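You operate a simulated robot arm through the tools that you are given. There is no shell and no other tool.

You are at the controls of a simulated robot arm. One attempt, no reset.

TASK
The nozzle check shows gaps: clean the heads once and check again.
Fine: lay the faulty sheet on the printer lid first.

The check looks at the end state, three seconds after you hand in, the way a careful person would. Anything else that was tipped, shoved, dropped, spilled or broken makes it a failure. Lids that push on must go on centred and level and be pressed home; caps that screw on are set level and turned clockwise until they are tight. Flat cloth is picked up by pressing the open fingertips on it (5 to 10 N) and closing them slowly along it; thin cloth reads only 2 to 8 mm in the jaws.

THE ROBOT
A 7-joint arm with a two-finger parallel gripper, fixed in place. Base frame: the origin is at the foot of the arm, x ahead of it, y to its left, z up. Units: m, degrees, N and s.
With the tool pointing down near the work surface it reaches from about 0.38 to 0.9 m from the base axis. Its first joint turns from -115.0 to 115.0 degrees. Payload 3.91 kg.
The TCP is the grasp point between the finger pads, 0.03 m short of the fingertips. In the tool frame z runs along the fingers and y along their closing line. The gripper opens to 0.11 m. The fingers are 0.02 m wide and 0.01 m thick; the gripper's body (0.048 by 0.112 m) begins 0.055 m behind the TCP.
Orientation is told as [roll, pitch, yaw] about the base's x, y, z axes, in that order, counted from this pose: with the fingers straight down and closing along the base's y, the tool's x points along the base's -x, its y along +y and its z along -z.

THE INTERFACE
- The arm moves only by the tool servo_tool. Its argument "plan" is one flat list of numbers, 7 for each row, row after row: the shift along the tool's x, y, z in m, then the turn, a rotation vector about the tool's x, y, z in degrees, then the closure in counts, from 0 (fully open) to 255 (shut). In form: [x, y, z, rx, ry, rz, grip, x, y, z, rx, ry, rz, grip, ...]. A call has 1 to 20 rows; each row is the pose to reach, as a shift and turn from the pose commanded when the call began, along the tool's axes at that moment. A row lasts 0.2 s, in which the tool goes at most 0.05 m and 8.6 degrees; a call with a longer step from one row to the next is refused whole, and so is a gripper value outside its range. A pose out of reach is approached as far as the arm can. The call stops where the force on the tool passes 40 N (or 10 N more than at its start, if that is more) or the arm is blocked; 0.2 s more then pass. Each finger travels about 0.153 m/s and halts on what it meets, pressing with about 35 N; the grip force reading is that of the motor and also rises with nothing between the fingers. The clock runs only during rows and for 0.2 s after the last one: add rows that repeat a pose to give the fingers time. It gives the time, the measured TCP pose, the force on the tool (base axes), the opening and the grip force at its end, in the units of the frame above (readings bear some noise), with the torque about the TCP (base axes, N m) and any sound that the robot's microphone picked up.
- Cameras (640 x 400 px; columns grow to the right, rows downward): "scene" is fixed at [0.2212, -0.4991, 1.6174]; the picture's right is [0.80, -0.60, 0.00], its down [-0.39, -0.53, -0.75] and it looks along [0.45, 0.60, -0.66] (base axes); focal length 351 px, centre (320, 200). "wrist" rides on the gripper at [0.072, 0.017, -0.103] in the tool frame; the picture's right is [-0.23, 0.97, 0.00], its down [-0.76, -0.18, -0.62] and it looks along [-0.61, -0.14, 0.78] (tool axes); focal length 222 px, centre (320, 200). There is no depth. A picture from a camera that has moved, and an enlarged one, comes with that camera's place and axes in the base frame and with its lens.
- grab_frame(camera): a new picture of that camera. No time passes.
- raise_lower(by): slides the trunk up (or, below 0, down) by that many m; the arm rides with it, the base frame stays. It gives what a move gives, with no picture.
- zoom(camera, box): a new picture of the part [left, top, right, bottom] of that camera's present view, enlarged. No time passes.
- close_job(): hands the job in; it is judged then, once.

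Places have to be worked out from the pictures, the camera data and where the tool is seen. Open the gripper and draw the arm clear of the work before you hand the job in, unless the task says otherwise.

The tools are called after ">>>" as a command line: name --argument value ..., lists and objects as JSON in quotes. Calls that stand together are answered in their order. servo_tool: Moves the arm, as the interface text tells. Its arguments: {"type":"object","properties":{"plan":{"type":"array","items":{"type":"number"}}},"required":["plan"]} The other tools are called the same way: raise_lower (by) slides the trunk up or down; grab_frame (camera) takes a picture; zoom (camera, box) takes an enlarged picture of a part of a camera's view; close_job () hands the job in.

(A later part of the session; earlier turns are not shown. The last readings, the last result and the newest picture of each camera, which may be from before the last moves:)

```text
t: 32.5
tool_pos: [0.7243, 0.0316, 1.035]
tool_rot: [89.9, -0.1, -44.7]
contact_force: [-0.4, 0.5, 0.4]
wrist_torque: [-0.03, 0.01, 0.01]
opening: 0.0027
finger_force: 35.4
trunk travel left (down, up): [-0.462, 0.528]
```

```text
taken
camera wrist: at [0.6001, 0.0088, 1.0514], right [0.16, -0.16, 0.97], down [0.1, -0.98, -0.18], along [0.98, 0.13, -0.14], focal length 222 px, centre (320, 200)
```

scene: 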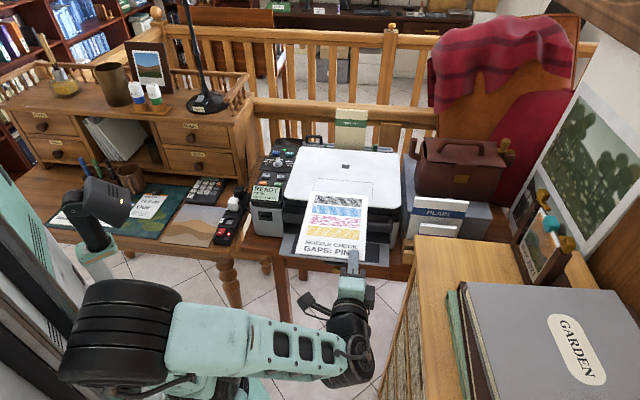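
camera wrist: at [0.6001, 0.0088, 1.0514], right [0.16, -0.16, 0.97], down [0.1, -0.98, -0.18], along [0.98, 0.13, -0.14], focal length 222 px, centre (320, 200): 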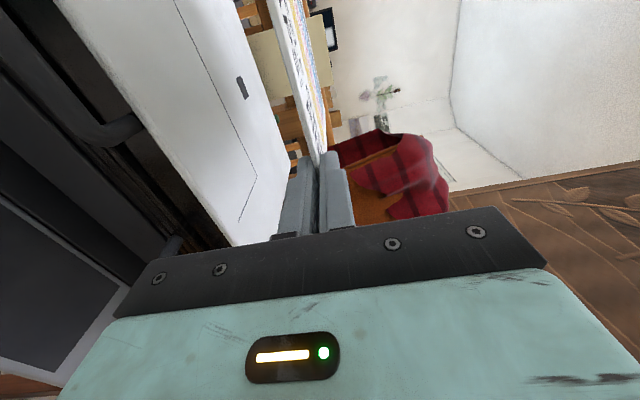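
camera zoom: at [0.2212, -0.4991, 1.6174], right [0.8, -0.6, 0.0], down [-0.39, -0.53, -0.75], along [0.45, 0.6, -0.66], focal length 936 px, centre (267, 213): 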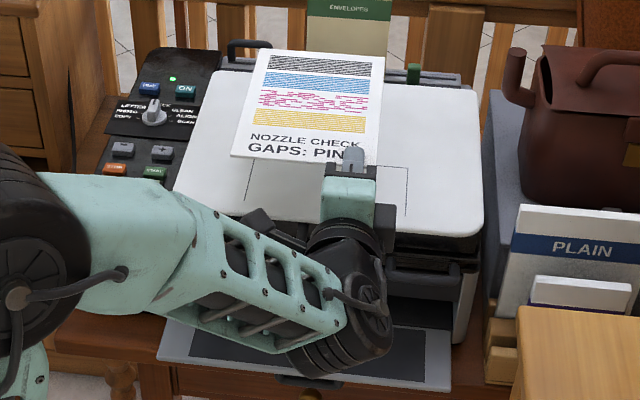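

The sheet is held level above the lid. I'll lower it by 80 mm to about 2 cm above the lid and look again.

>>> servo_tool --plan '[0, -0.016, 0, 0, 0, 0, 255, 0, -0.032, 0, 0, 0, 0, 255, 0, -0.048, 0, 0, 0, 0, 255, 0, -0.064, 0, 0, 0, 0, 255, 0, -0.08, 0, 0, 0, 0, 255]'

>>> zoom --camera "scene" --box '[260, 120, 420, 270]'

>>> zoom --camera "wrist" --box '[120, 0, 400, 250]'

```text
t: 33.7
tool_pos: [0.7248, 0.0306, 0.9557]
tool_rot: [89.9, 0.0, -44.7]
contact_force: [0.1, -0.3, -0.5]
wrist_torque: [-0.03, 0.0, 0.0]
opening: 0.0025
finger_force: 35.1
trunk travel left (down, up): [-0.462, 0.528]
```

```text
2.67 times, centred on (340, 195) of scene
camera zoom: at [0.2212, -0.4991, 1.6174], right [0.8, -0.6, 0.0], down [-0.39, -0.53, -0.75], along [0.45, 0.6, -0.66], focal length 936 px, centre (267, 213)
```

zoom: 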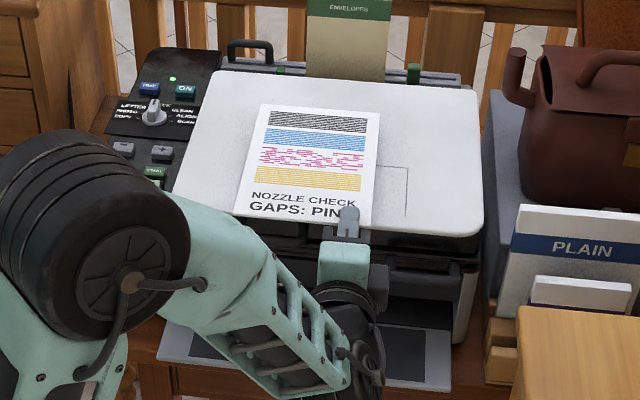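

```text
1.60 times, centred on (260, 125) of wrist
camera zoom: at [0.6008, 0.0088, 0.9717], right [0.16, -0.16, 0.97], down [0.1, -0.98, -0.18], along [0.98, 0.13, -0.14], focal length 355 px, centre (416, 320)
```

zoom: 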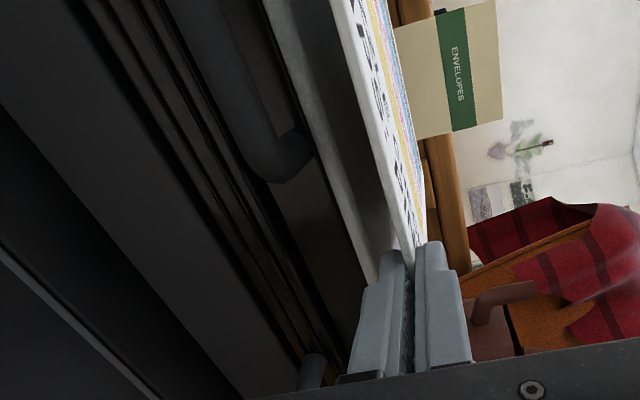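

The sheet is about 2 cm above the lid. I'll back off 6 mm for certainty that the lower fingertip stays in front of the lid edge, and lower in small steps watching the vertical force.

>>> servo_tool --plan '[0, -0.004, -0.003, 0, 0, 0, 255, 0, -0.008, -0.006, 0, 0, 0, 255, 0, -0.012, -0.006, 0, 0, 0, 255, 0, -0.015, -0.006, 0, 0, 0, 255]'

>>> zoom --camera "wrist" --box '[200, 50, 400, 250]'

>>> zoom --camera "scene" --box '[300, 150, 400, 230]'

```text
t: 34.7
tool_pos: [0.7208, 0.0262, 0.94]
tool_rot: [90.0, -0.1, -44.7]
contact_force: [-0.9, 0.9, -0.7]
wrist_torque: [-0.04, -0.02, -0.02]
opening: 0.0024
finger_force: 35.2
trunk travel left (down, up): [-0.462, 0.528]
```

```text
2.00 times, centred on (300, 150) of wrist
camera zoom: at [0.5965, 0.0046, 0.9568], right [0.16, -0.16, 0.97], down [0.1, -0.98, -0.18], along [0.98, 0.13, -0.14], focal length 444 px, centre (360, 300)
```

zoom: 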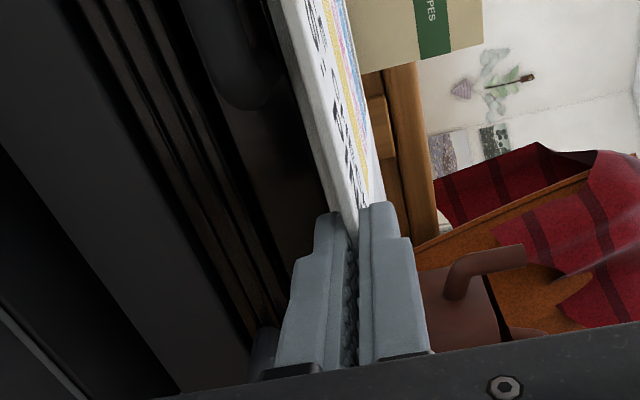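

```text
5.00 times, centred on (350, 190) of scene
camera zoom: at [0.2212, -0.4991, 1.6174], right [0.8, -0.6, 0.0], down [-0.39, -0.53, -0.75], along [0.45, 0.6, -0.66], focal length 1755 px, centre (170, 250)
```

zoom: 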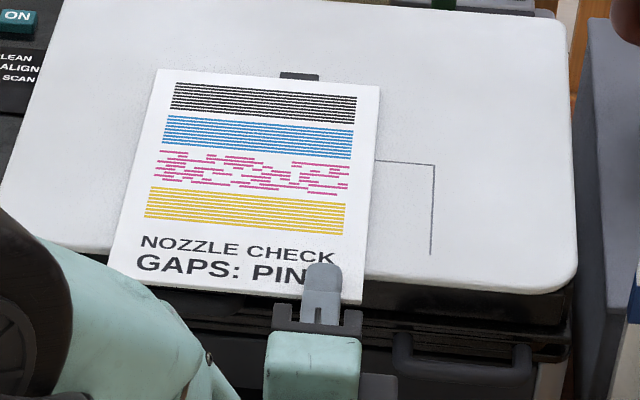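

The sheet is practically at lid level with about 2.5 cm of overhang for the fingers. I'll lower a few more millimetres to touch down.

>>> servo_tool --plan '[0, -0.0015, 0, 0, 0, 0, 255, 0, -0.003, 0, 0, 0, 0, 255]'

```text
t: 35.3
tool_pos: [0.7207, 0.0268, 0.9389]
tool_rot: [90.0, -0.1, -44.7]
contact_force: [0.4, -0.7, 5.1]
wrist_torque: [0.24, -0.1, -0.04]
opening: 0.0029
finger_force: 34.6
trunk travel left (down, up): [-0.462, 0.528]
```

The 5 N contact sits ahead of the fingertips, so the sheet itself is touching the lid. I'll open the fingers moderately to release it.

>>> servo_tool --plan '[0, 0.001, 0, 0, 0, 0, 248, 0, 0.001, 0, 0, 0, 0, 238, 0, 0.001, 0, 0, 0, 0, 226, 0, 0.001, 0, 0, 0, 0, 212, 0, 0.001, 0, 0, 0, 0, 200, 0, 0.001, 0, 0, 0, 0, 200]'

>>> zoom --camera "wrist" --box '[200, 50, 400, 250]'

>>> zoom --camera "scene" --box '[300, 150, 400, 230]'

```text
t: 36.7
tool_pos: [0.7198, 0.0257, 0.9382]
tool_rot: [90.0, 0.0, -44.7]
contact_force: [0.4, 0.8, -0.6]
wrist_torque: [0.01, 0.01, -0.03]
opening: 0.0239
finger_force: 0.0
trunk travel left (down, up): [-0.462, 0.528]
```

```text
2.00 times, centred on (300, 150) of wrist
camera zoom: at [0.5966, 0.0045, 0.9548], right [0.16, -0.16, 0.97], down [0.1, -0.98, -0.18], along [0.98, 0.13, -0.14], focal length 444 px, centre (360, 300)
```

zoom: 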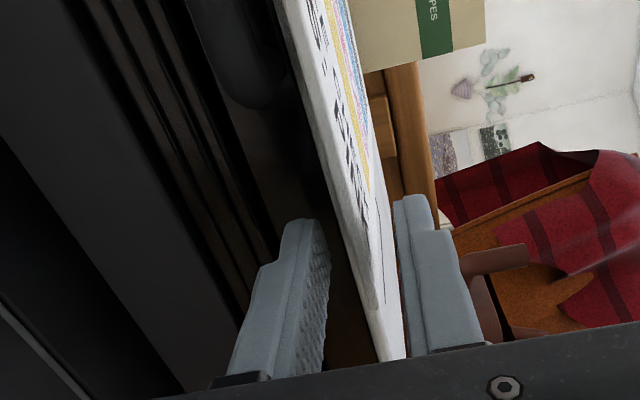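

```text
5.00 times, centred on (350, 190) of scene
camera zoom: at [0.2212, -0.4991, 1.6174], right [0.8, -0.6, 0.0], down [-0.39, -0.53, -0.75], along [0.45, 0.6, -0.66], focal length 1755 px, centre (170, 250)
```

zoom: 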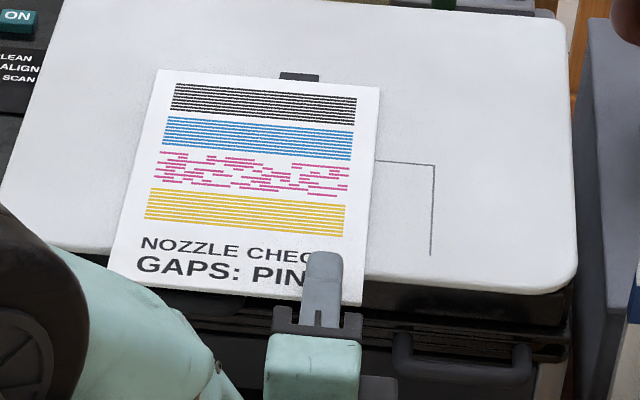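

The sheet now rests on the lid with both fingers clear of it. I'll retreat straight back.

>>> servo_tool --plan '[0, 0, -0.015, 0, 0, 0, 200, 0, 0, -0.03, 0, 0, 0, 200, 0, 0, -0.05, 0, 0, 0, 200, 0, 0, -0.08, 0, 0, 0, 200, 0, 0, -0.11, 0, 0, 0, 200]'

>>> zoom --camera "scene" --box '[260, 120, 420, 270]'

>>> grab_frame --camera "scene"

```text
t: 37.9
tool_pos: [0.6426, -0.0517, 0.939]
tool_rot: [89.9, -0.1, -44.6]
contact_force: [-1.2, 0.1, 0.1]
wrist_torque: [0.01, 0.02, -0.01]
opening: 0.0239
finger_force: 0.0
trunk travel left (down, up): [-0.462, 0.528]
```

```text
2.67 times, centred on (340, 195) of scene
camera zoom: at [0.2212, -0.4991, 1.6174], right [0.8, -0.6, 0.0], down [-0.39, -0.53, -0.75], along [0.45, 0.6, -0.66], focal length 936 px, centre (267, 213)
```

zoom: 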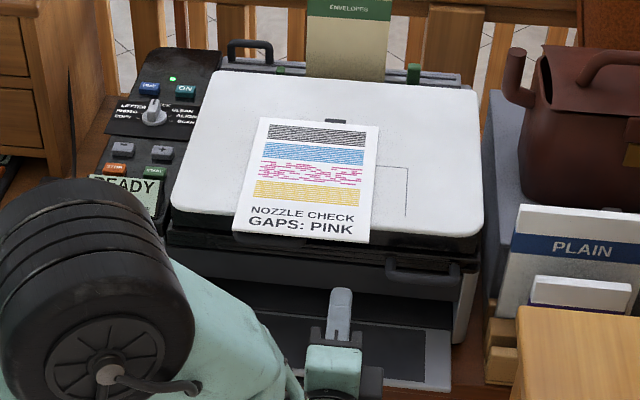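

```text
taken
```

scene: 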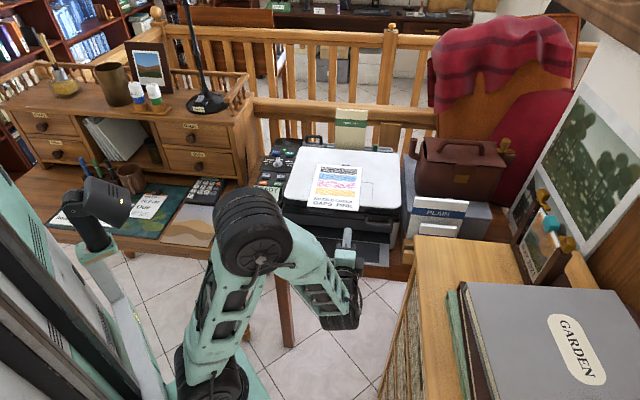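

The faulty sheet is lying flat on the lid. Now I'll raise the trunk back to its original height, then return the hand to pointing down (yaw 45°) for the control panel.

>>> raise_lower --by 0.338

>>> servo_tool --plan '[0, 0, 0, 4.619, 4.619, -4.619, 200, 0, 0, 0, 9.238, 9.238, -9.238, 200, 0, 0, 0, 13.857, 13.857, -13.857, 200, 0, 0, 0, 18.476, 18.476, -18.476, 200, 0, 0, 0, 23.095, 23.095, -23.095, 200, 0, 0, 0, 27.714, 27.714, -27.714, 200, 0, 0, 0, 32.333, 32.333, -32.333, 200, 0, 0, 0, 36.952, 36.952, -36.952, 200, 0, 0, 0, 41.571, 41.571, -41.571, 200, 0, 0, 0, 46.19, 46.19, -46.19, 200, 0, 0, 0, 50.809, 50.809, -50.809, 200, 0, 0, 0, 55.428, 55.428, -55.428, 200, 0, 0, 0, 60.047, 60.047, -60.047, 200, 0, 0, 0, 64.666, 64.666, -64.666, 200, 0, 0, 0, 69.28, 69.28, -69.28, 200]'

>>> grab_frame --camera "scene"

>>> grab_frame --camera "wrist"

```text
t: 41.2
tool_pos: [0.6439, -0.0522, 1.2772]
tool_rot: [89.8, -0.1, -44.6]
contact_force: [0.9, -0.3, 0.4]
wrist_torque: [0.0, 0.05, 0.04]
opening: 0.0235
finger_force: 0.0
trunk travel left (down, up): [-0.8, 0.19]
```

```text
t: 44.5
tool_pos: [0.6416, -0.0498, 1.277]
tool_rot: [-0.3, 0.3, 45.4]
contact_force: [-0.2, 0.9, 0.3]
wrist_torque: [-0.12, -0.01, 0.01]
opening: 0.0235
finger_force: 0.2
trunk travel left (down, up): [-0.8, 0.19]
```

```text
taken
```

scene: 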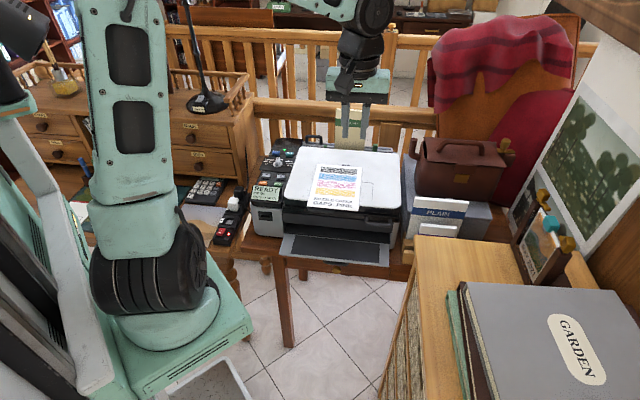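

```text
taken
camera wrist: at [0.58, -0.0883, 1.38], right [-0.53, 0.85, 0.0], down [0.66, 0.42, 0.62], along [0.53, 0.33, -0.78], focal length 222 px, centre (320, 200)
```

wrist: 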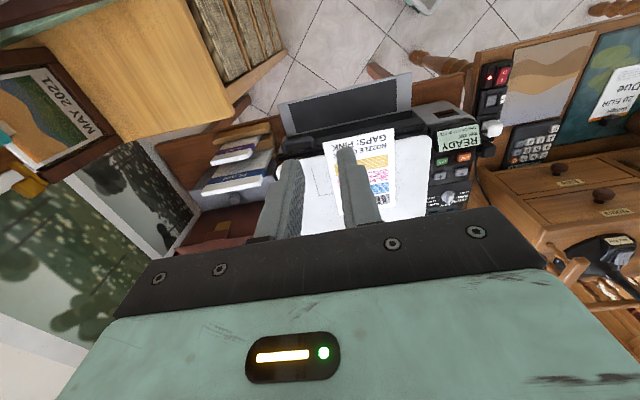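

The hand is pointing down again. I'll zoom in on the sheet on the lid and on the panel with the dial.

>>> zoom --camera "scene" --box '[280, 140, 410, 230]'

>>> zoom --camera "scene" --box '[245, 135, 325, 215]'

>>> zoom --camera "wrist" --box '[270, 90, 490, 225]'

```text
4.44 times, centred on (345, 185) of scene
camera zoom: at [0.2212, -0.4991, 1.6174], right [0.8, -0.6, 0.0], down [-0.39, -0.53, -0.75], along [0.45, 0.6, -0.66], focal length 1560 px, centre (209, 267)
```

zoom: 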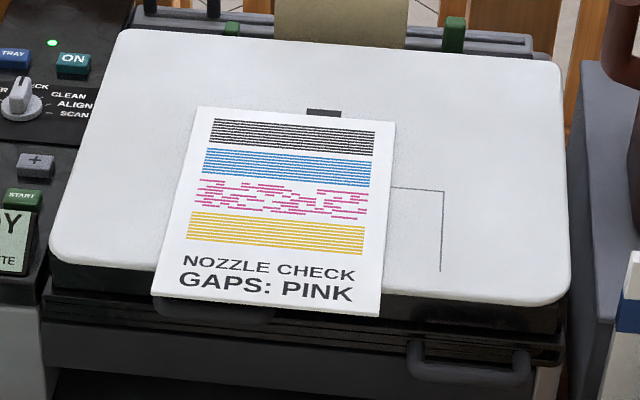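

```text
5.00 times, centred on (285, 175) of scene
camera zoom: at [0.2212, -0.4991, 1.6174], right [0.8, -0.6, 0.0], down [-0.39, -0.53, -0.75], along [0.45, 0.6, -0.66], focal length 1755 px, centre (495, 325)
```

zoom: 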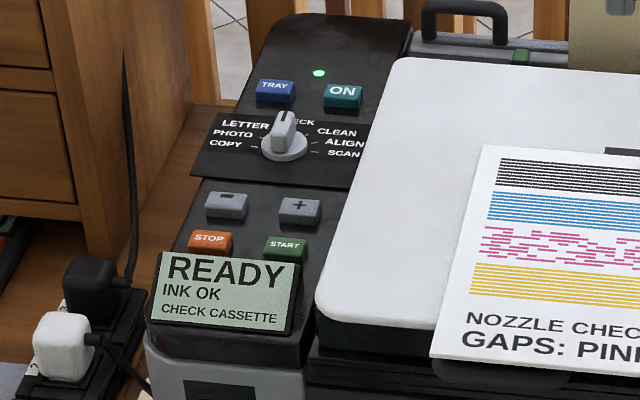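

```text
2.91 times, centred on (380, 158) of wrist
camera zoom: at [0.58, -0.0883, 1.38], right [-0.53, 0.85, 0.0], down [0.66, 0.42, 0.62], along [0.53, 0.33, -0.78], focal length 646 px, centre (146, 324)
```

zoom: 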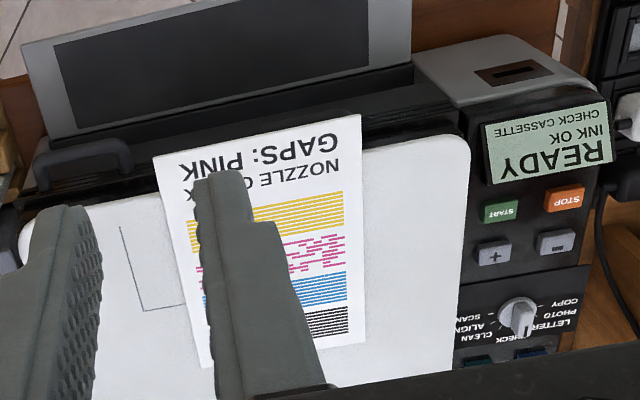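

The sheet lies on the lid but its front edge sticks out about 2 cm past the lid. I'll tidy that by pressing closed fingertips lightly on its middle and sliding it inward. First I move above its centre, about (0.765, 0.14).

>>> servo_tool --plan '[-0.0369, 0.0079, 0, 0, 0, 0, 255, -0.0739, 0.0157, 0, 0, 0, 0, 255, -0.1108, 0.0236, 0.02, 0, 0, 0, 255, -0.1477, 0.0314, 0.05, 0, 0, 0, 255, -0.1847, 0.0393, 0.08, 0, 0, 0, 255, -0.2216, 0.0471, 0.11, 0, 0, 0, 255, -0.2216, 0.0471, 0.15, 0, 0, 0, 255, -0.2216, 0.0471, 0.19, 0, 0, 0, 255, -0.2216, 0.0471, 0.23, 0, 0, 0, 255, -0.2216, 0.0471, 0.27, 0, 0, 0, 255]'

>>> zoom --camera "scene" --box '[270, 110, 420, 240]'

>>> grab_frame --camera "wrist"

```text
t: 46.6
tool_pos: [0.7658, 0.1378, 1.0055]
tool_rot: [-0.1, 0.1, 45.3]
contact_force: [-0.4, 0.0, 0.0]
wrist_torque: [0.03, 0.01, -0.01]
opening: 0.0
finger_force: 34.6
trunk travel left (down, up): [-0.8, 0.19]
```

```text
3.08 times, centred on (345, 175) of scene
camera zoom: at [0.2212, -0.4991, 1.6174], right [0.8, -0.6, 0.0], down [-0.39, -0.53, -0.75], along [0.45, 0.6, -0.66], focal length 1080 px, centre (243, 277)
```

zoom: 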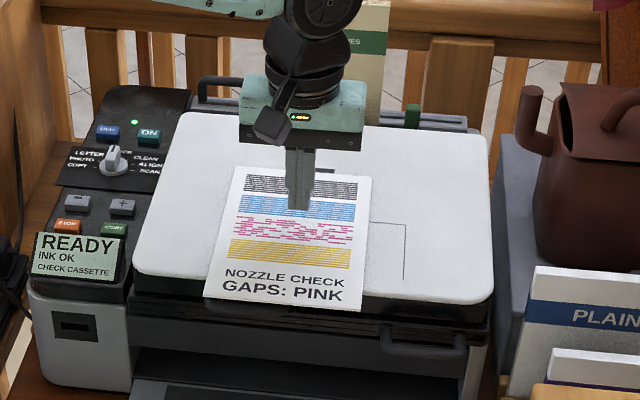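

```text
taken
camera wrist: at [0.7024, 0.0982, 1.109], right [-0.53, 0.85, 0.0], down [0.66, 0.42, 0.62], along [0.53, 0.33, -0.78], focal length 222 px, centre (320, 200)
```

wrist: 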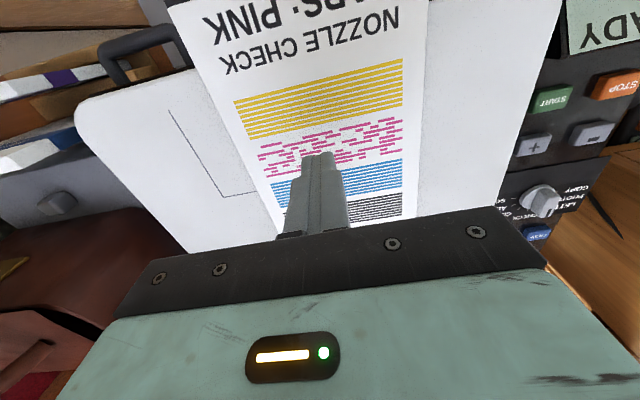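

The fingertips are about 3.5 cm above the sheet's middle. I'll lower gently until light contact.

>>> servo_tool --plan '[0, 0, 0.01, 0, 0, 0, 255, 0, 0, 0.02, 0, 0, 0, 255, 0, 0, 0.028, 0, 0, 0, 255, 0, 0, 0.032, 0, 0, 0, 255]'

```text
t: 47.6
tool_pos: [0.7659, 0.1376, 0.9734]
tool_rot: [0.0, 0.0, 45.3]
contact_force: [-0.5, 0.3, 0.4]
wrist_torque: [0.0, 0.0, 0.01]
opening: 0.0001
finger_force: 34.8
trunk travel left (down, up): [-0.8, 0.19]
```

Still no contact at fingertip z ≈ 0.943. I'll go a few millimetres further.

>>> servo_tool --plan '[0, 0, 0.0015, 0, 0, 0, 255, 0, 0, 0.003, 0, 0, 0, 255, 0, 0, 0.0045, 0, 0, 0, 255]'

```text
t: 48.5
tool_pos: [0.7666, 0.1376, 0.9704]
tool_rot: [-0.1, 0.1, 45.2]
contact_force: [-0.8, -0.9, 3.3]
wrist_torque: [-0.01, 0.04, -0.03]
opening: 0.0004
finger_force: 35.5
trunk travel left (down, up): [-0.8, 0.19]
```

Light contact of 3.3 N. Now I'll slide the sheet inward (toward the back of the printer) by 35 mm.

>>> servo_tool --plan '[-0.004, 0, 0.0005, 0, 0, 0, 255, -0.009, 0, 0.0005, 0, 0, 0, 255, -0.014, 0, 0.0005, 0, 0, 0, 255, -0.02, 0, 0.0005, 0, 0, 0, 255, -0.025, 0, 0.0005, 0, 0, 0, 255, -0.03, 0, 0.0005, 0, 0, 0, 255, -0.035, 0, 0.0005, 0, 0, 0, 255]'

>>> zoom --camera "scene" --box '[270, 110, 420, 240]'

```text
t: 50.0
tool_pos: [0.7899, 0.1631, 0.97]
tool_rot: [-0.1, 0.1, 45.3]
contact_force: [-1.4, -3.1, 11.5]
wrist_torque: [-0.05, 0.09, 0.06]
opening: 0.0
finger_force: 35.1
trunk travel left (down, up): [-0.8, 0.19]
```

```text
3.08 times, centred on (345, 175) of scene
camera zoom: at [0.2212, -0.4991, 1.6174], right [0.8, -0.6, 0.0], down [-0.39, -0.53, -0.75], along [0.45, 0.6, -0.66], focal length 1080 px, centre (243, 277)
```

zoom: 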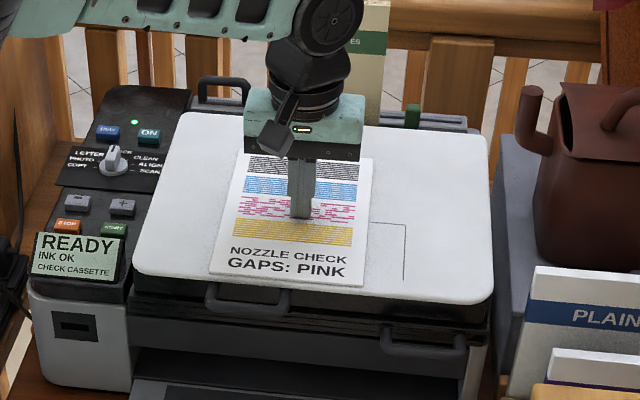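

The sheet moved with the fingers and now lies wholly on the lid, still straight. I'll lift straight off it and look.

>>> servo_tool --plan '[0, 0, -0.01, 0, 0, 0, 255, 0, 0, -0.04, 0, 0, 0, 255, 0, 0, -0.08, 0, 0, 0, 255, 0, 0, -0.12, 0, 0, 0, 255]'

>>> zoom --camera "scene" --box '[270, 110, 420, 240]'

>>> grab_frame --camera "wrist"

```text
t: 51.0
tool_pos: [0.7911, 0.1635, 1.0883]
tool_rot: [-0.1, 0.2, 45.3]
contact_force: [1.6, 0.1, 0.1]
wrist_torque: [-0.03, -0.01, -0.01]
opening: 0.0001
finger_force: 35.0
trunk travel left (down, up): [-0.8, 0.19]
```

```text
3.08 times, centred on (345, 175) of scene
camera zoom: at [0.2212, -0.4991, 1.6174], right [0.8, -0.6, 0.0], down [-0.39, -0.53, -0.75], along [0.45, 0.6, -0.66], focal length 1080 px, centre (243, 277)
```

zoom: 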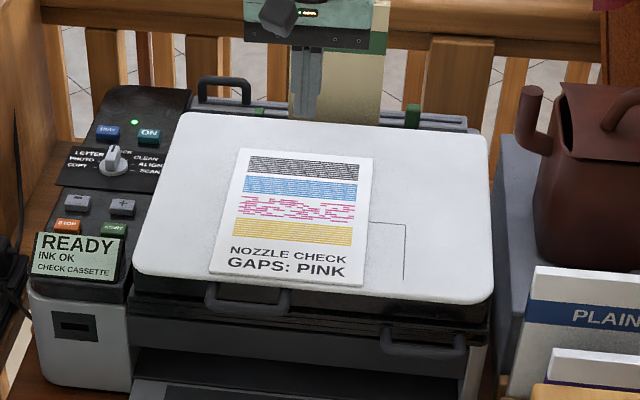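

```text
taken
camera wrist: at [0.7274, 0.1244, 1.1916], right [-0.53, 0.85, 0.0], down [0.66, 0.42, 0.62], along [0.53, 0.33, -0.78], focal length 222 px, centre (320, 200)
```

wrist: 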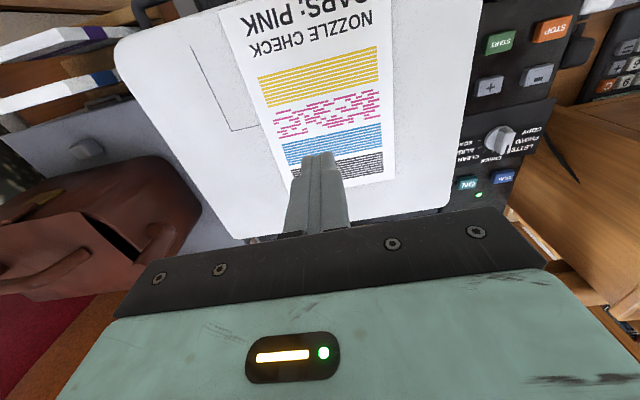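

The sheet is neatly on the lid. Now the dial: I'll zoom on it from both cameras to read its label angles and pointer.

>>> zoom --camera "wrist" --box '[440, 100, 560, 205]'

>>> zoom --camera "scene" --box '[255, 140, 315, 185]'

```text
3.81 times, centred on (500, 152) of wrist
camera zoom: at [0.7274, 0.1244, 1.1916], right [-0.53, 0.85, 0.0], down [0.66, 0.42, 0.62], along [0.53, 0.33, -0.78], focal length 846 px, centre (-366, 381)
```

zoom: 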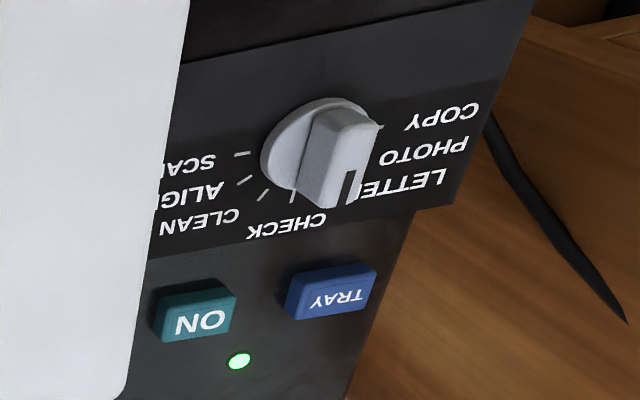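

```text
8.89 times, centred on (285, 162) of scene
camera zoom: at [0.2212, -0.4991, 1.6174], right [0.8, -0.6, 0.0], down [-0.39, -0.53, -0.75], along [0.45, 0.6, -0.66], focal length 3119 px, centre (631, 533)
```

zoom: 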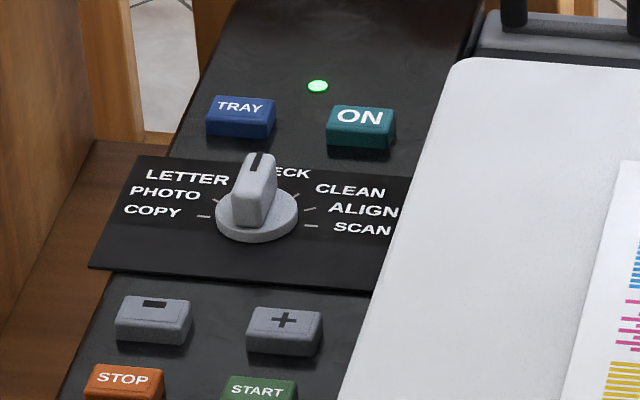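

The tick marks are spaced 30° apart with CHECK straight at the back, and the knob now points at CHECK, so CLEAN is one step (30°) clockwise. The dial centre is at about (0.703, 0.390) with the panel around z 0.903. I'll move above it with the fingers opened to ~55 mm.

>>> servo_tool --plan '[-0.0165, 0.037, 0, 0, 0, 0.05, 230, -0.033, 0.0739, 0, 0, 0, 0.1, 200, -0.0496, 0.1109, 0, 0, 0, 0.15, 170, -0.0661, 0.1479, 0, 0, 0, 0.2, 140, -0.0826, 0.1848, 0, 0, 0, 0.25, 130, -0.0991, 0.2218, 0, 0, 0, 0.3, 130, -0.0991, 0.2218, 0.03, 0, 0, 0.3, 130]'

>>> grab_frame --camera "wrist"

>>> zoom --camera "scene" --box '[235, 100, 345, 210]'

```text
t: 52.6
tool_pos: [0.7023, 0.39, 1.0583]
tool_rot: [0.0, 0.1, 45.0]
contact_force: [-0.3, -0.2, 0.5]
wrist_torque: [0.0, -0.02, -0.01]
opening: 0.0541
finger_force: 0.1
trunk travel left (down, up): [-0.8, 0.19]
```

```text
taken
camera wrist: at [0.639, 0.3507, 1.1617], right [-0.53, 0.85, 0.0], down [0.66, 0.41, 0.62], along [0.53, 0.33, -0.78], focal length 222 px, centre (320, 200)
```

wrist: 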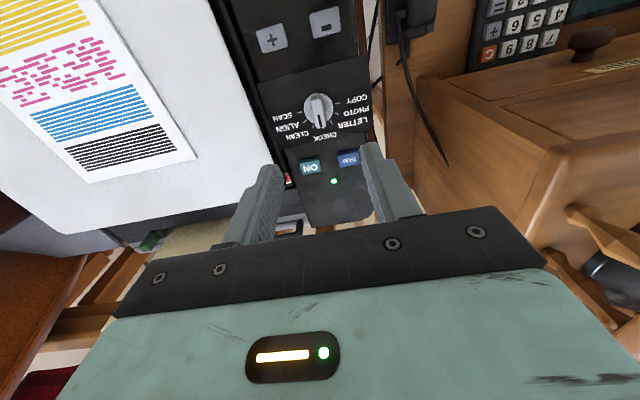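

```text
3.64 times, centred on (290, 155) of scene
camera zoom: at [0.2212, -0.4991, 1.6174], right [0.8, -0.6, 0.0], down [-0.39, -0.53, -0.75], along [0.45, 0.6, -0.66], focal length 1276 px, centre (429, 364)
```

zoom: 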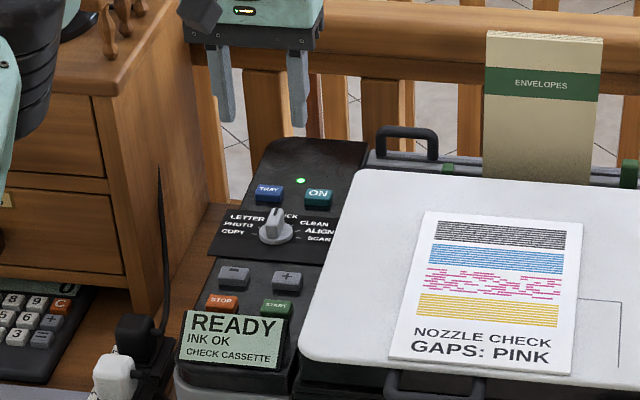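

Now the dial is seen from almost above. I'll zoom in to refine its centre and the knob's ridge direction.

>>> zoom --camera "wrist" --box '[255, 70, 385, 170]'

```text
4.00 times, centred on (320, 120) of wrist
camera zoom: at [0.639, 0.3507, 1.1617], right [-0.53, 0.85, 0.0], down [0.66, 0.41, 0.62], along [0.53, 0.33, -0.78], focal length 888 px, centre (320, 520)
```

zoom: 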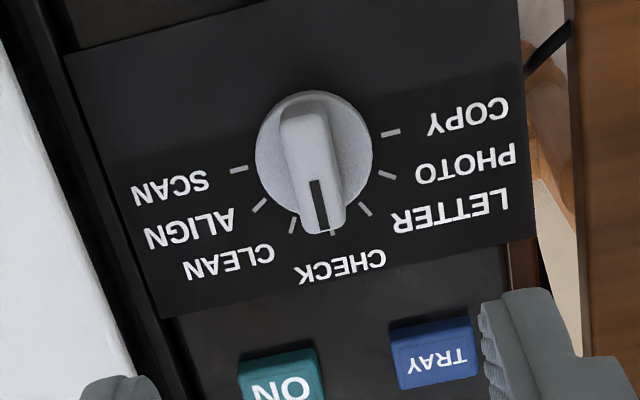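

The knob's ridge is aligned with CHECK and centred under the tool. I'll descend so the fingertips straddle the ridge just above the knob's base.

>>> servo_tool --plan '[0, 0, 0.03, 0, 0, 0, 130, 0, 0, 0.06, 0, 0, 0, 130, 0, 0, 0.085, 0, 0, 0, 130, 0, 0, 0.1, 0, 0, 0, 130, 0, 0, 0.11, 0, 0, 0, 130]'

>>> grab_frame --camera "wrist"

>>> zoom --camera "scene" --box '[245, 120, 325, 190]'

```text
t: 53.9
tool_pos: [0.7013, 0.3888, 0.9492]
tool_rot: [-0.1, 0.1, 45.0]
contact_force: [0.1, -0.2, 0.8]
wrist_torque: [0.0, -0.02, -0.01]
opening: 0.0541
finger_force: 0.0
trunk travel left (down, up): [-0.8, 0.19]
```

```text
taken
camera wrist: at [0.6386, 0.3504, 1.0517], right [-0.53, 0.85, 0.0], down [0.66, 0.41, 0.62], along [0.53, 0.33, -0.78], focal length 222 px, centre (320, 200)
```

wrist: 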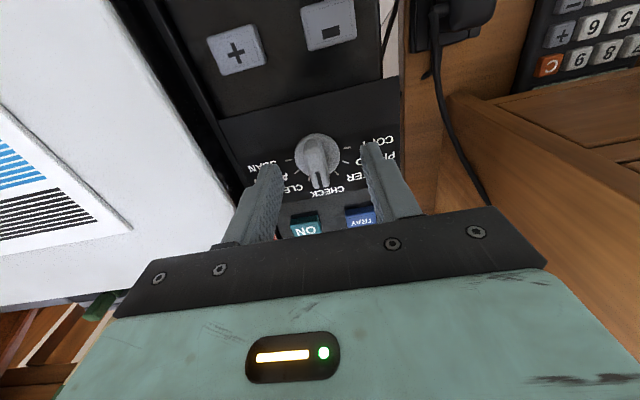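

```text
5.71 times, centred on (285, 155) of scene
camera zoom: at [0.2212, -0.4991, 1.6174], right [0.8, -0.6, 0.0], down [-0.39, -0.53, -0.75], along [0.45, 0.6, -0.66], focal length 2005 px, centre (520, 457)
```

zoom: 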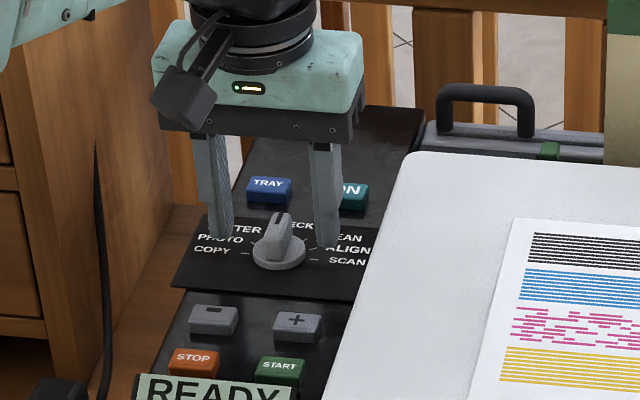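

The fingers straddle the knob. I'll go down another 6 mm and close on the ridge.

>>> servo_tool --plan '[0, 0, 0.003, 0, 0, 0, 130, 0, 0, 0.006, 0, 0, 0, 140, 0, 0, 0.006, 0, 0, 0, 155, 0, 0, 0.006, 0, 0, 0, 170, 0, 0, 0.006, 0, 0, 0, 185, 0, 0, 0.006, 0, 0, 0, 200, 0, 0, 0.006, 0, 0, 0, 215, 0, 0, 0.006, 0, 0, 0, 230, 0, 0, 0.006, 0, 0, 0, 240, 0, 0, 0.006, 0, 0, 0, 240]'

>>> grab_frame --camera "wrist"

>>> zoom --camera "scene" --box '[245, 120, 325, 190]'

```text
t: 56.0
tool_pos: [0.7039, 0.3883, 0.9447]
tool_rot: [0.0, 0.1, 44.9]
contact_force: [6.6, -4.9, 2.4]
wrist_torque: [-0.02, 0.04, -0.01]
opening: 0.012
finger_force: 45.4
trunk travel left (down, up): [-0.8, 0.19]
```

```text
taken
camera wrist: at [0.6399, 0.3496, 1.0461], right [-0.53, 0.85, 0.0], down [0.66, 0.41, 0.62], along [0.53, 0.33, -0.78], focal length 222 px, centre (320, 200)
```

wrist: 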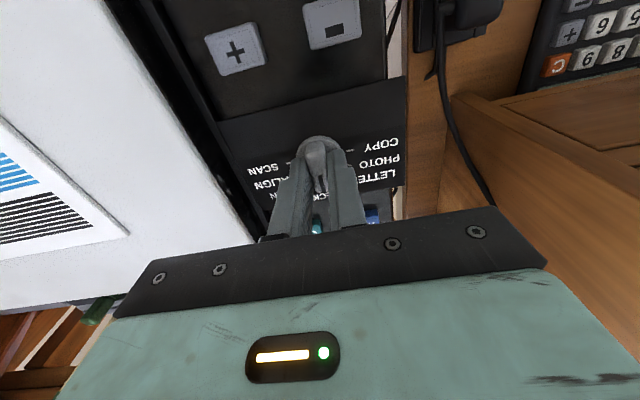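

```text
5.71 times, centred on (285, 155) of scene
camera zoom: at [0.2212, -0.4991, 1.6174], right [0.8, -0.6, 0.0], down [-0.39, -0.53, -0.75], along [0.45, 0.6, -0.66], focal length 2005 px, centre (520, 457)
```

zoom: 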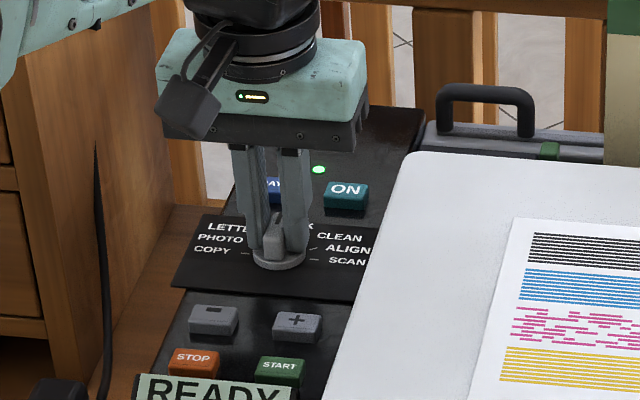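

The knob is gripped (12 mm ridge). I'll correct the small 2–3 mm lateral offset and turn it 30° clockwise to CLEAN.

>>> servo_tool --plan '[0, -0.001, 0, 0, 0, 0, 240, 0, -0.0025, 0, 0, 0, 0, 240, 0, -0.0025, 0, 0, 0, 6, 240, 0, -0.0025, 0, 0, 0, 12, 240, 0, -0.0025, 0, 0, 0, 18, 240, 0, -0.0025, 0, 0, 0, 24, 240, 0, -0.0025, 0, 0, 0, 30, 240, 0, -0.0025, 0, 0, 0, 30, 240]'

>>> zoom --camera "scene" --box '[245, 125, 325, 215]'

```text
t: 57.9
tool_pos: [0.7045, 0.388, 0.9444]
tool_rot: [-0.1, -0.1, 33.3]
contact_force: [5.9, 14.1, 4.9]
wrist_torque: [0.76, -0.79, -0.03]
opening: 0.0116
finger_force: 44.8
out of reach, approached as far as the arm can: row 5, 6, 7, 8
trunk travel left (down, up): [-0.8, 0.19]
```

```text
4.44 times, centred on (285, 170) of scene
camera zoom: at [0.2212, -0.4991, 1.6174], right [0.8, -0.6, 0.0], down [-0.39, -0.53, -0.75], along [0.45, 0.6, -0.66], focal length 1560 px, centre (476, 333)
```

zoom: 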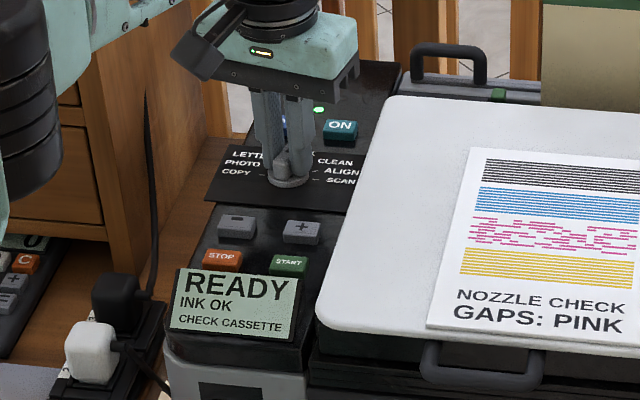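

The hand only turned 12° before a joint limit stopped it (yaw 33°), and the hand now strains slightly on the knob. I'll turn back to the CHECK position, then release and rethink the approach angle.

>>> servo_tool --plan '[0, 0, 0, 0, 0, -4, 240, 0, 0, 0, 0, 0, -8, 240, 0, 0, 0, 0, 0, -11.7, 240, 0, 0, 0, 0, 0, -11.7, 240]'

```text
t: 58.9
tool_pos: [0.704, 0.3877, 0.9433]
tool_rot: [0.0, 0.1, 44.9]
contact_force: [2.1, 12.5, 8.8]
wrist_torque: [0.2, 0.19, -0.02]
opening: 0.0118
finger_force: 44.9
trunk travel left (down, up): [-0.8, 0.19]
```

Back at the CHECK angle with some residual push. I'll release the knob by opening the fingers in place.

>>> servo_tool --plan '[0, 0, -0.001, 0, 0, 0, 225, 0, 0, -0.002, 0, 0, 0, 205, 0, 0, -0.002, 0, 0, 0, 180, 0, 0, -0.002, 0, 0, 0, 150, 0, 0, -0.002, 0, 0, 0, 130]'

>>> grab_frame --camera "wrist"

>>> zoom --camera "scene" --box '[245, 125, 325, 215]'

```text
t: 60.0
tool_pos: [0.7033, 0.3866, 0.9447]
tool_rot: [-0.2, 0.0, 44.8]
contact_force: [0.4, 0.0, -0.6]
wrist_torque: [-0.04, 0.01, -0.01]
opening: 0.0538
finger_force: 0.0
trunk travel left (down, up): [-0.8, 0.19]
```

```text
taken
camera wrist: at [0.6406, 0.3485, 1.0479], right [-0.53, 0.85, 0.0], down [0.67, 0.41, 0.62], along [0.53, 0.33, -0.78], focal length 222 px, centre (320, 200)
```

wrist: 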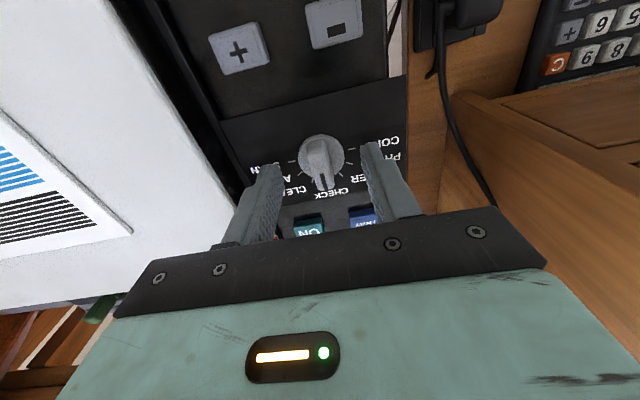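

```text
4.44 times, centred on (285, 170) of scene
camera zoom: at [0.2212, -0.4991, 1.6174], right [0.8, -0.6, 0.0], down [-0.39, -0.53, -0.75], along [0.45, 0.6, -0.66], focal length 1560 px, centre (476, 333)
```

zoom: 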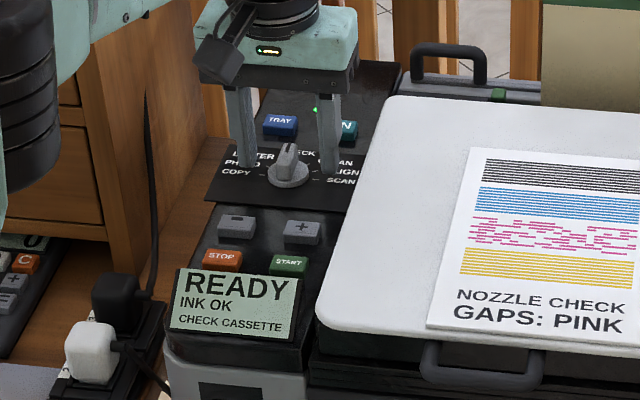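

The knob is back at CHECK and free. I'll raise the hand clear and test in free air how far the yaw can turn in this arm configuration.

>>> servo_tool --plan '[0, 0, -0.03, 0, 0, 0, 130, 0, 0, -0.07, 0, 0, 0, 130, 0, 0, -0.11, 0, 0, 0, 130, 0, 0, -0.15, 0, 0, 0, 130]'

>>> servo_tool --plan '[0, 0, 0, 0, 0, 8, 130, 0, 0, 0, 0, 0, 16, 130, 0, 0, 0, 0, 0, 24, 130, 0, 0, 0, 0, 0, 32, 130, 0, 0, 0, 0, 0, 40, 130, 0, 0, 0, 0, 0, 45, 130]'

>>> grab_frame --camera "scene"

```text
t: 61.0
tool_pos: [0.7038, 0.3879, 1.0962]
tool_rot: [0.1, 0.0, 44.8]
contact_force: [-0.3, 0.1, -0.3]
wrist_torque: [-0.01, -0.01, -0.03]
opening: 0.0537
finger_force: 0.1
trunk travel left (down, up): [-0.8, 0.19]
```

```text
t: 62.5
tool_pos: [0.6436, 0.3545, 1.0909]
tool_rot: [-0.2, -0.1, 20.9]
contact_force: [-0.6, -0.4, -0.3]
wrist_torque: [0.03, -0.04, 0.03]
opening: 0.0541
finger_force: 0.0
out of reach, approached as far as the arm can: row 2, 3, 4, 5, 6
trunk travel left (down, up): [-0.8, 0.19]
```

```text
taken
```

scene: 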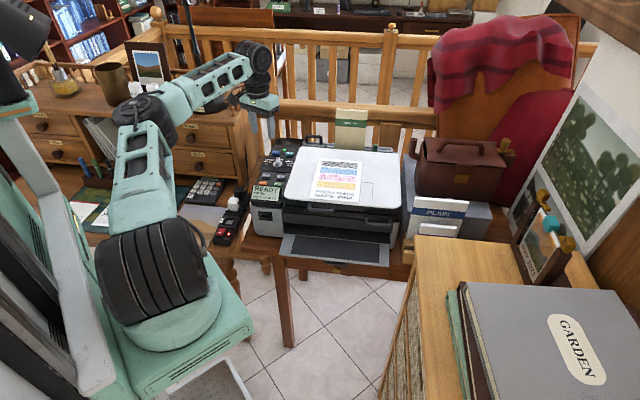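

The elbow has settled out to the left in this configuration, and the wrist runs into its limit turning clockwise. The knob's ridge is symmetric, so I'll test turning the hand the other way (counter-clockwise, toward yaw 225°) in free air.

>>> servo_tool --plan '[0, 0, -0.005, 0, 0, -8, 130, 0, 0, -0.01, 0, 0, -16, 130, 0, 0, -0.015, 0, 0, -24, 130, 0, 0, -0.02, 0, 0, -32, 130, 0, 0, -0.025, 0, 0, -40, 130, 0, 0, -0.03, 0, 0, -48, 130, 0, 0, -0.03, 0, 0, -56, 130, 0, 0, -0.03, 0, 0, -64, 130, 0, 0, -0.03, 0, 0, -72, 130, 0, 0, -0.03, 0, 0, -80, 130, 0, 0, -0.03, 0, 0, -88, 130, 0, 0, -0.03, 0, 0, -96, 130, 0, 0, -0.03, 0, 0, -104, 130]'

>>> grab_frame --camera "scene"

```text
t: 65.2
tool_pos: [0.6414, 0.3563, 1.1207]
tool_rot: [0.0, 0.3, 125.0]
contact_force: [-0.1, 0.1, -0.2]
wrist_torque: [-0.01, 0.0, -0.01]
opening: 0.0542
finger_force: 0.0
trunk travel left (down, up): [-0.8, 0.19]
```

```text
taken
```

scene: 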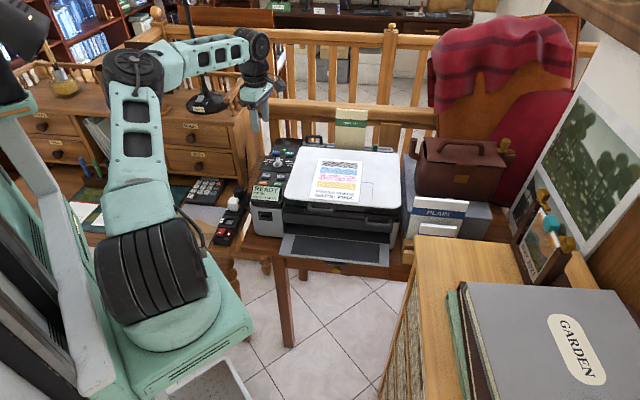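

No limit in that direction. I'll continue to yaw 225°.

>>> servo_tool --plan '[0, 0, 0, 0, 0, -8.4, 130, 0, 0, 0, 0, 0, -16.8, 130, 0, 0, 0, 0, 0, -25.2, 130, 0, 0, 0, 0, 0, -33.6, 130, 0, 0, 0, 0, 0, -42, 130, 0, 0, 0, 0, 0, -50.4, 130, 0, 0, 0, 0, 0, -58.8, 130, 0, 0, 0, 0, 0, -67.2, 130, 0, 0, 0, 0, 0, -75.6, 130, 0, 0, 0, 0, 0, -84, 130, 0, 0, 0, 0, 0, -92.4, 130, 0, 0, 0, 0, 0, -100, 130]'

>>> grab_frame --camera "scene"

>>> grab_frame --camera "wrist"

```text
t: 67.8
tool_pos: [0.6414, 0.3572, 1.1197]
tool_rot: [0.4, -0.1, -134.8]
contact_force: [-0.5, 0.3, 0.4]
wrist_torque: [0.01, 0.0, 0.02]
opening: 0.054
finger_force: 0.0
trunk travel left (down, up): [-0.8, 0.19]
```

```text
taken
```

scene: 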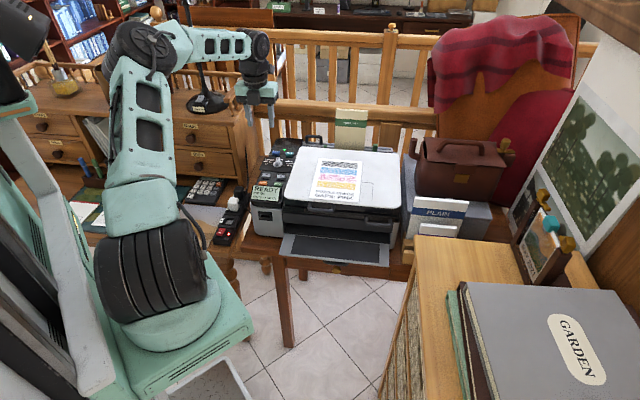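

```text
taken
camera wrist: at [0.7046, 0.3966, 1.2231], right [0.53, -0.85, 0.01], down [-0.67, -0.41, 0.62], along [-0.52, -0.34, -0.78], focal length 222 px, centre (320, 200)
```

wrist: 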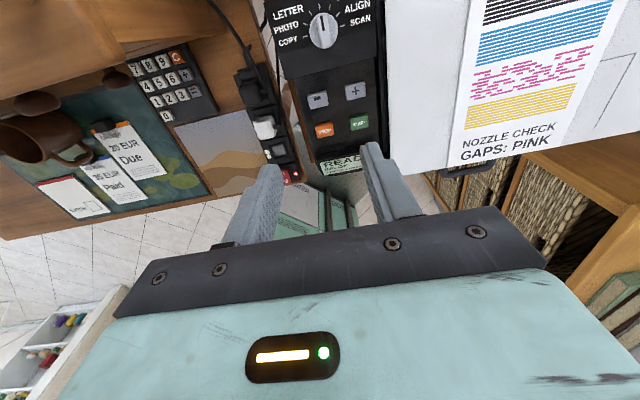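

Yaw 225° is reached without any limit, and the wrist camera now sees the panel upright with the knob at CHECK. I'll move above the dial at (0.704, 0.389).

>>> servo_tool --plan '[0.0222, 0.0073, 0.01, 0, 0, 0.1, 130, 0.0444, 0.0145, 0.03, 0, 0, 0.2, 130, 0.0667, 0.0218, 0.05, 0, 0, 0.2, 130, 0.0667, 0.0218, 0.07, 0, 0, 0.2, 130]'

>>> grab_frame --camera "wrist"

>>> zoom --camera "scene" --box '[245, 110, 325, 200]'

```text
t: 68.8
tool_pos: [0.7046, 0.3876, 1.0521]
tool_rot: [0.4, 0.0, -135.2]
contact_force: [0.0, -0.6, 0.0]
wrist_torque: [0.04, -0.01, -0.03]
opening: 0.054
finger_force: 0.0
trunk travel left (down, up): [-0.8, 0.19]
```

```text
taken
camera wrist: at [0.7673, 0.4281, 1.1539], right [0.53, -0.85, 0.01], down [-0.67, -0.41, 0.62], along [-0.53, -0.33, -0.78], focal length 222 px, centre (320, 200)
```

wrist: 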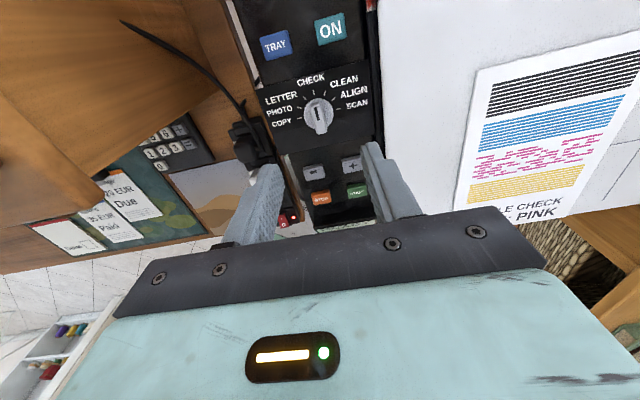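

```text
4.44 times, centred on (285, 155) of scene
camera zoom: at [0.2212, -0.4991, 1.6174], right [0.8, -0.6, 0.0], down [-0.39, -0.53, -0.75], along [0.45, 0.6, -0.66], focal length 1560 px, centre (476, 400)
```

zoom: 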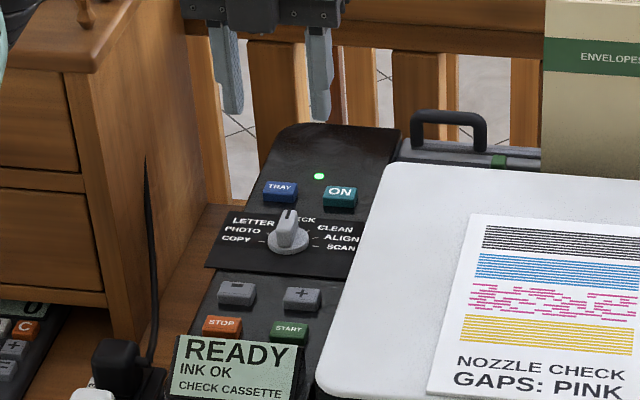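

The knob is centred. I'll zoom in on the dial once more for the exact centre before descending.

>>> zoom --camera "wrist" --box '[250, 60, 390, 160]'

```text
4.00 times, centred on (320, 110) of wrist
camera zoom: at [0.7673, 0.4281, 1.1539], right [0.53, -0.85, 0.01], down [-0.67, -0.41, 0.62], along [-0.53, -0.33, -0.78], focal length 888 px, centre (320, 560)
```

zoom: 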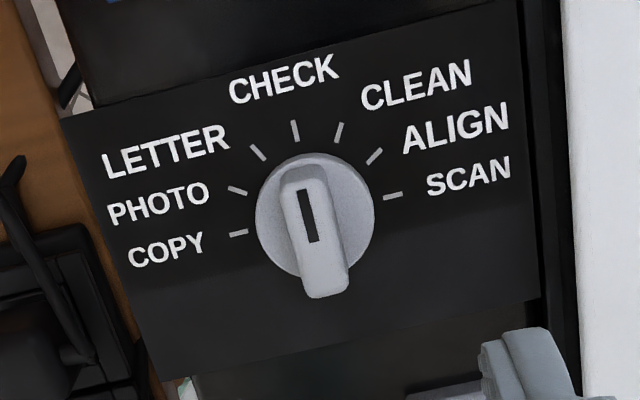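

The knob is exactly under the tool. I'll descend to grip height with the fingers straddling the ridge.

>>> servo_tool --plan '[0, 0, 0.03, 0, 0, 0, 130, 0, 0, 0.06, 0, 0, 0, 130, 0, 0, 0.085, 0, 0, 0, 130, 0, 0, 0.1, 0, 0, 0, 130, 0, 0, 0.108, 0, 0, 0, 130]'

>>> servo_tool --plan '[0, 0, 0, 0, 0, 0, 150, 0, 0, 0, 0, 0, 0, 170, 0, 0, 0, 0, 0, 0, 190, 0, 0, 0, 0, 0, 0, 205, 0, 0, 0, 0, 0, 0, 218, 0, 0, 0, 0, 0, 0, 228, 0, 0, 0, 0, 0, 0, 236, 0, 0, 0, 0, 0, 0, 236]'

>>> zoom --camera "scene" --box '[245, 120, 325, 200]'

```text
t: 70.0
tool_pos: [0.7055, 0.386, 0.9427]
tool_rot: [0.4, 0.1, -135.1]
contact_force: [0.3, 0.3, 0.3]
wrist_torque: [0.01, -0.01, -0.01]
opening: 0.0541
finger_force: 0.0
trunk travel left (down, up): [-0.8, 0.19]
```

```text
t: 71.8
tool_pos: [0.7029, 0.3876, 0.9424]
tool_rot: [0.2, -0.1, -135.0]
contact_force: [-14.8, 12.9, -5.6]
wrist_torque: [0.6, 0.42, -0.03]
opening: 0.0316
finger_force: 45.3
trunk travel left (down, up): [-0.8, 0.19]
```

```text
5.00 times, centred on (285, 160) of scene
camera zoom: at [0.2212, -0.4991, 1.6174], right [0.8, -0.6, 0.0], down [-0.39, -0.53, -0.75], along [0.45, 0.6, -0.66], focal length 1755 px, centre (495, 400)
```

zoom: 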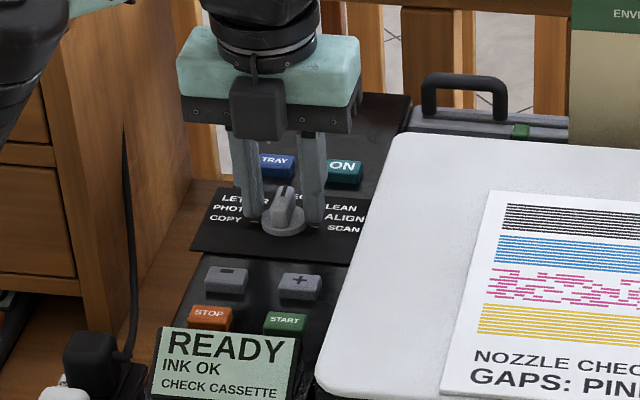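

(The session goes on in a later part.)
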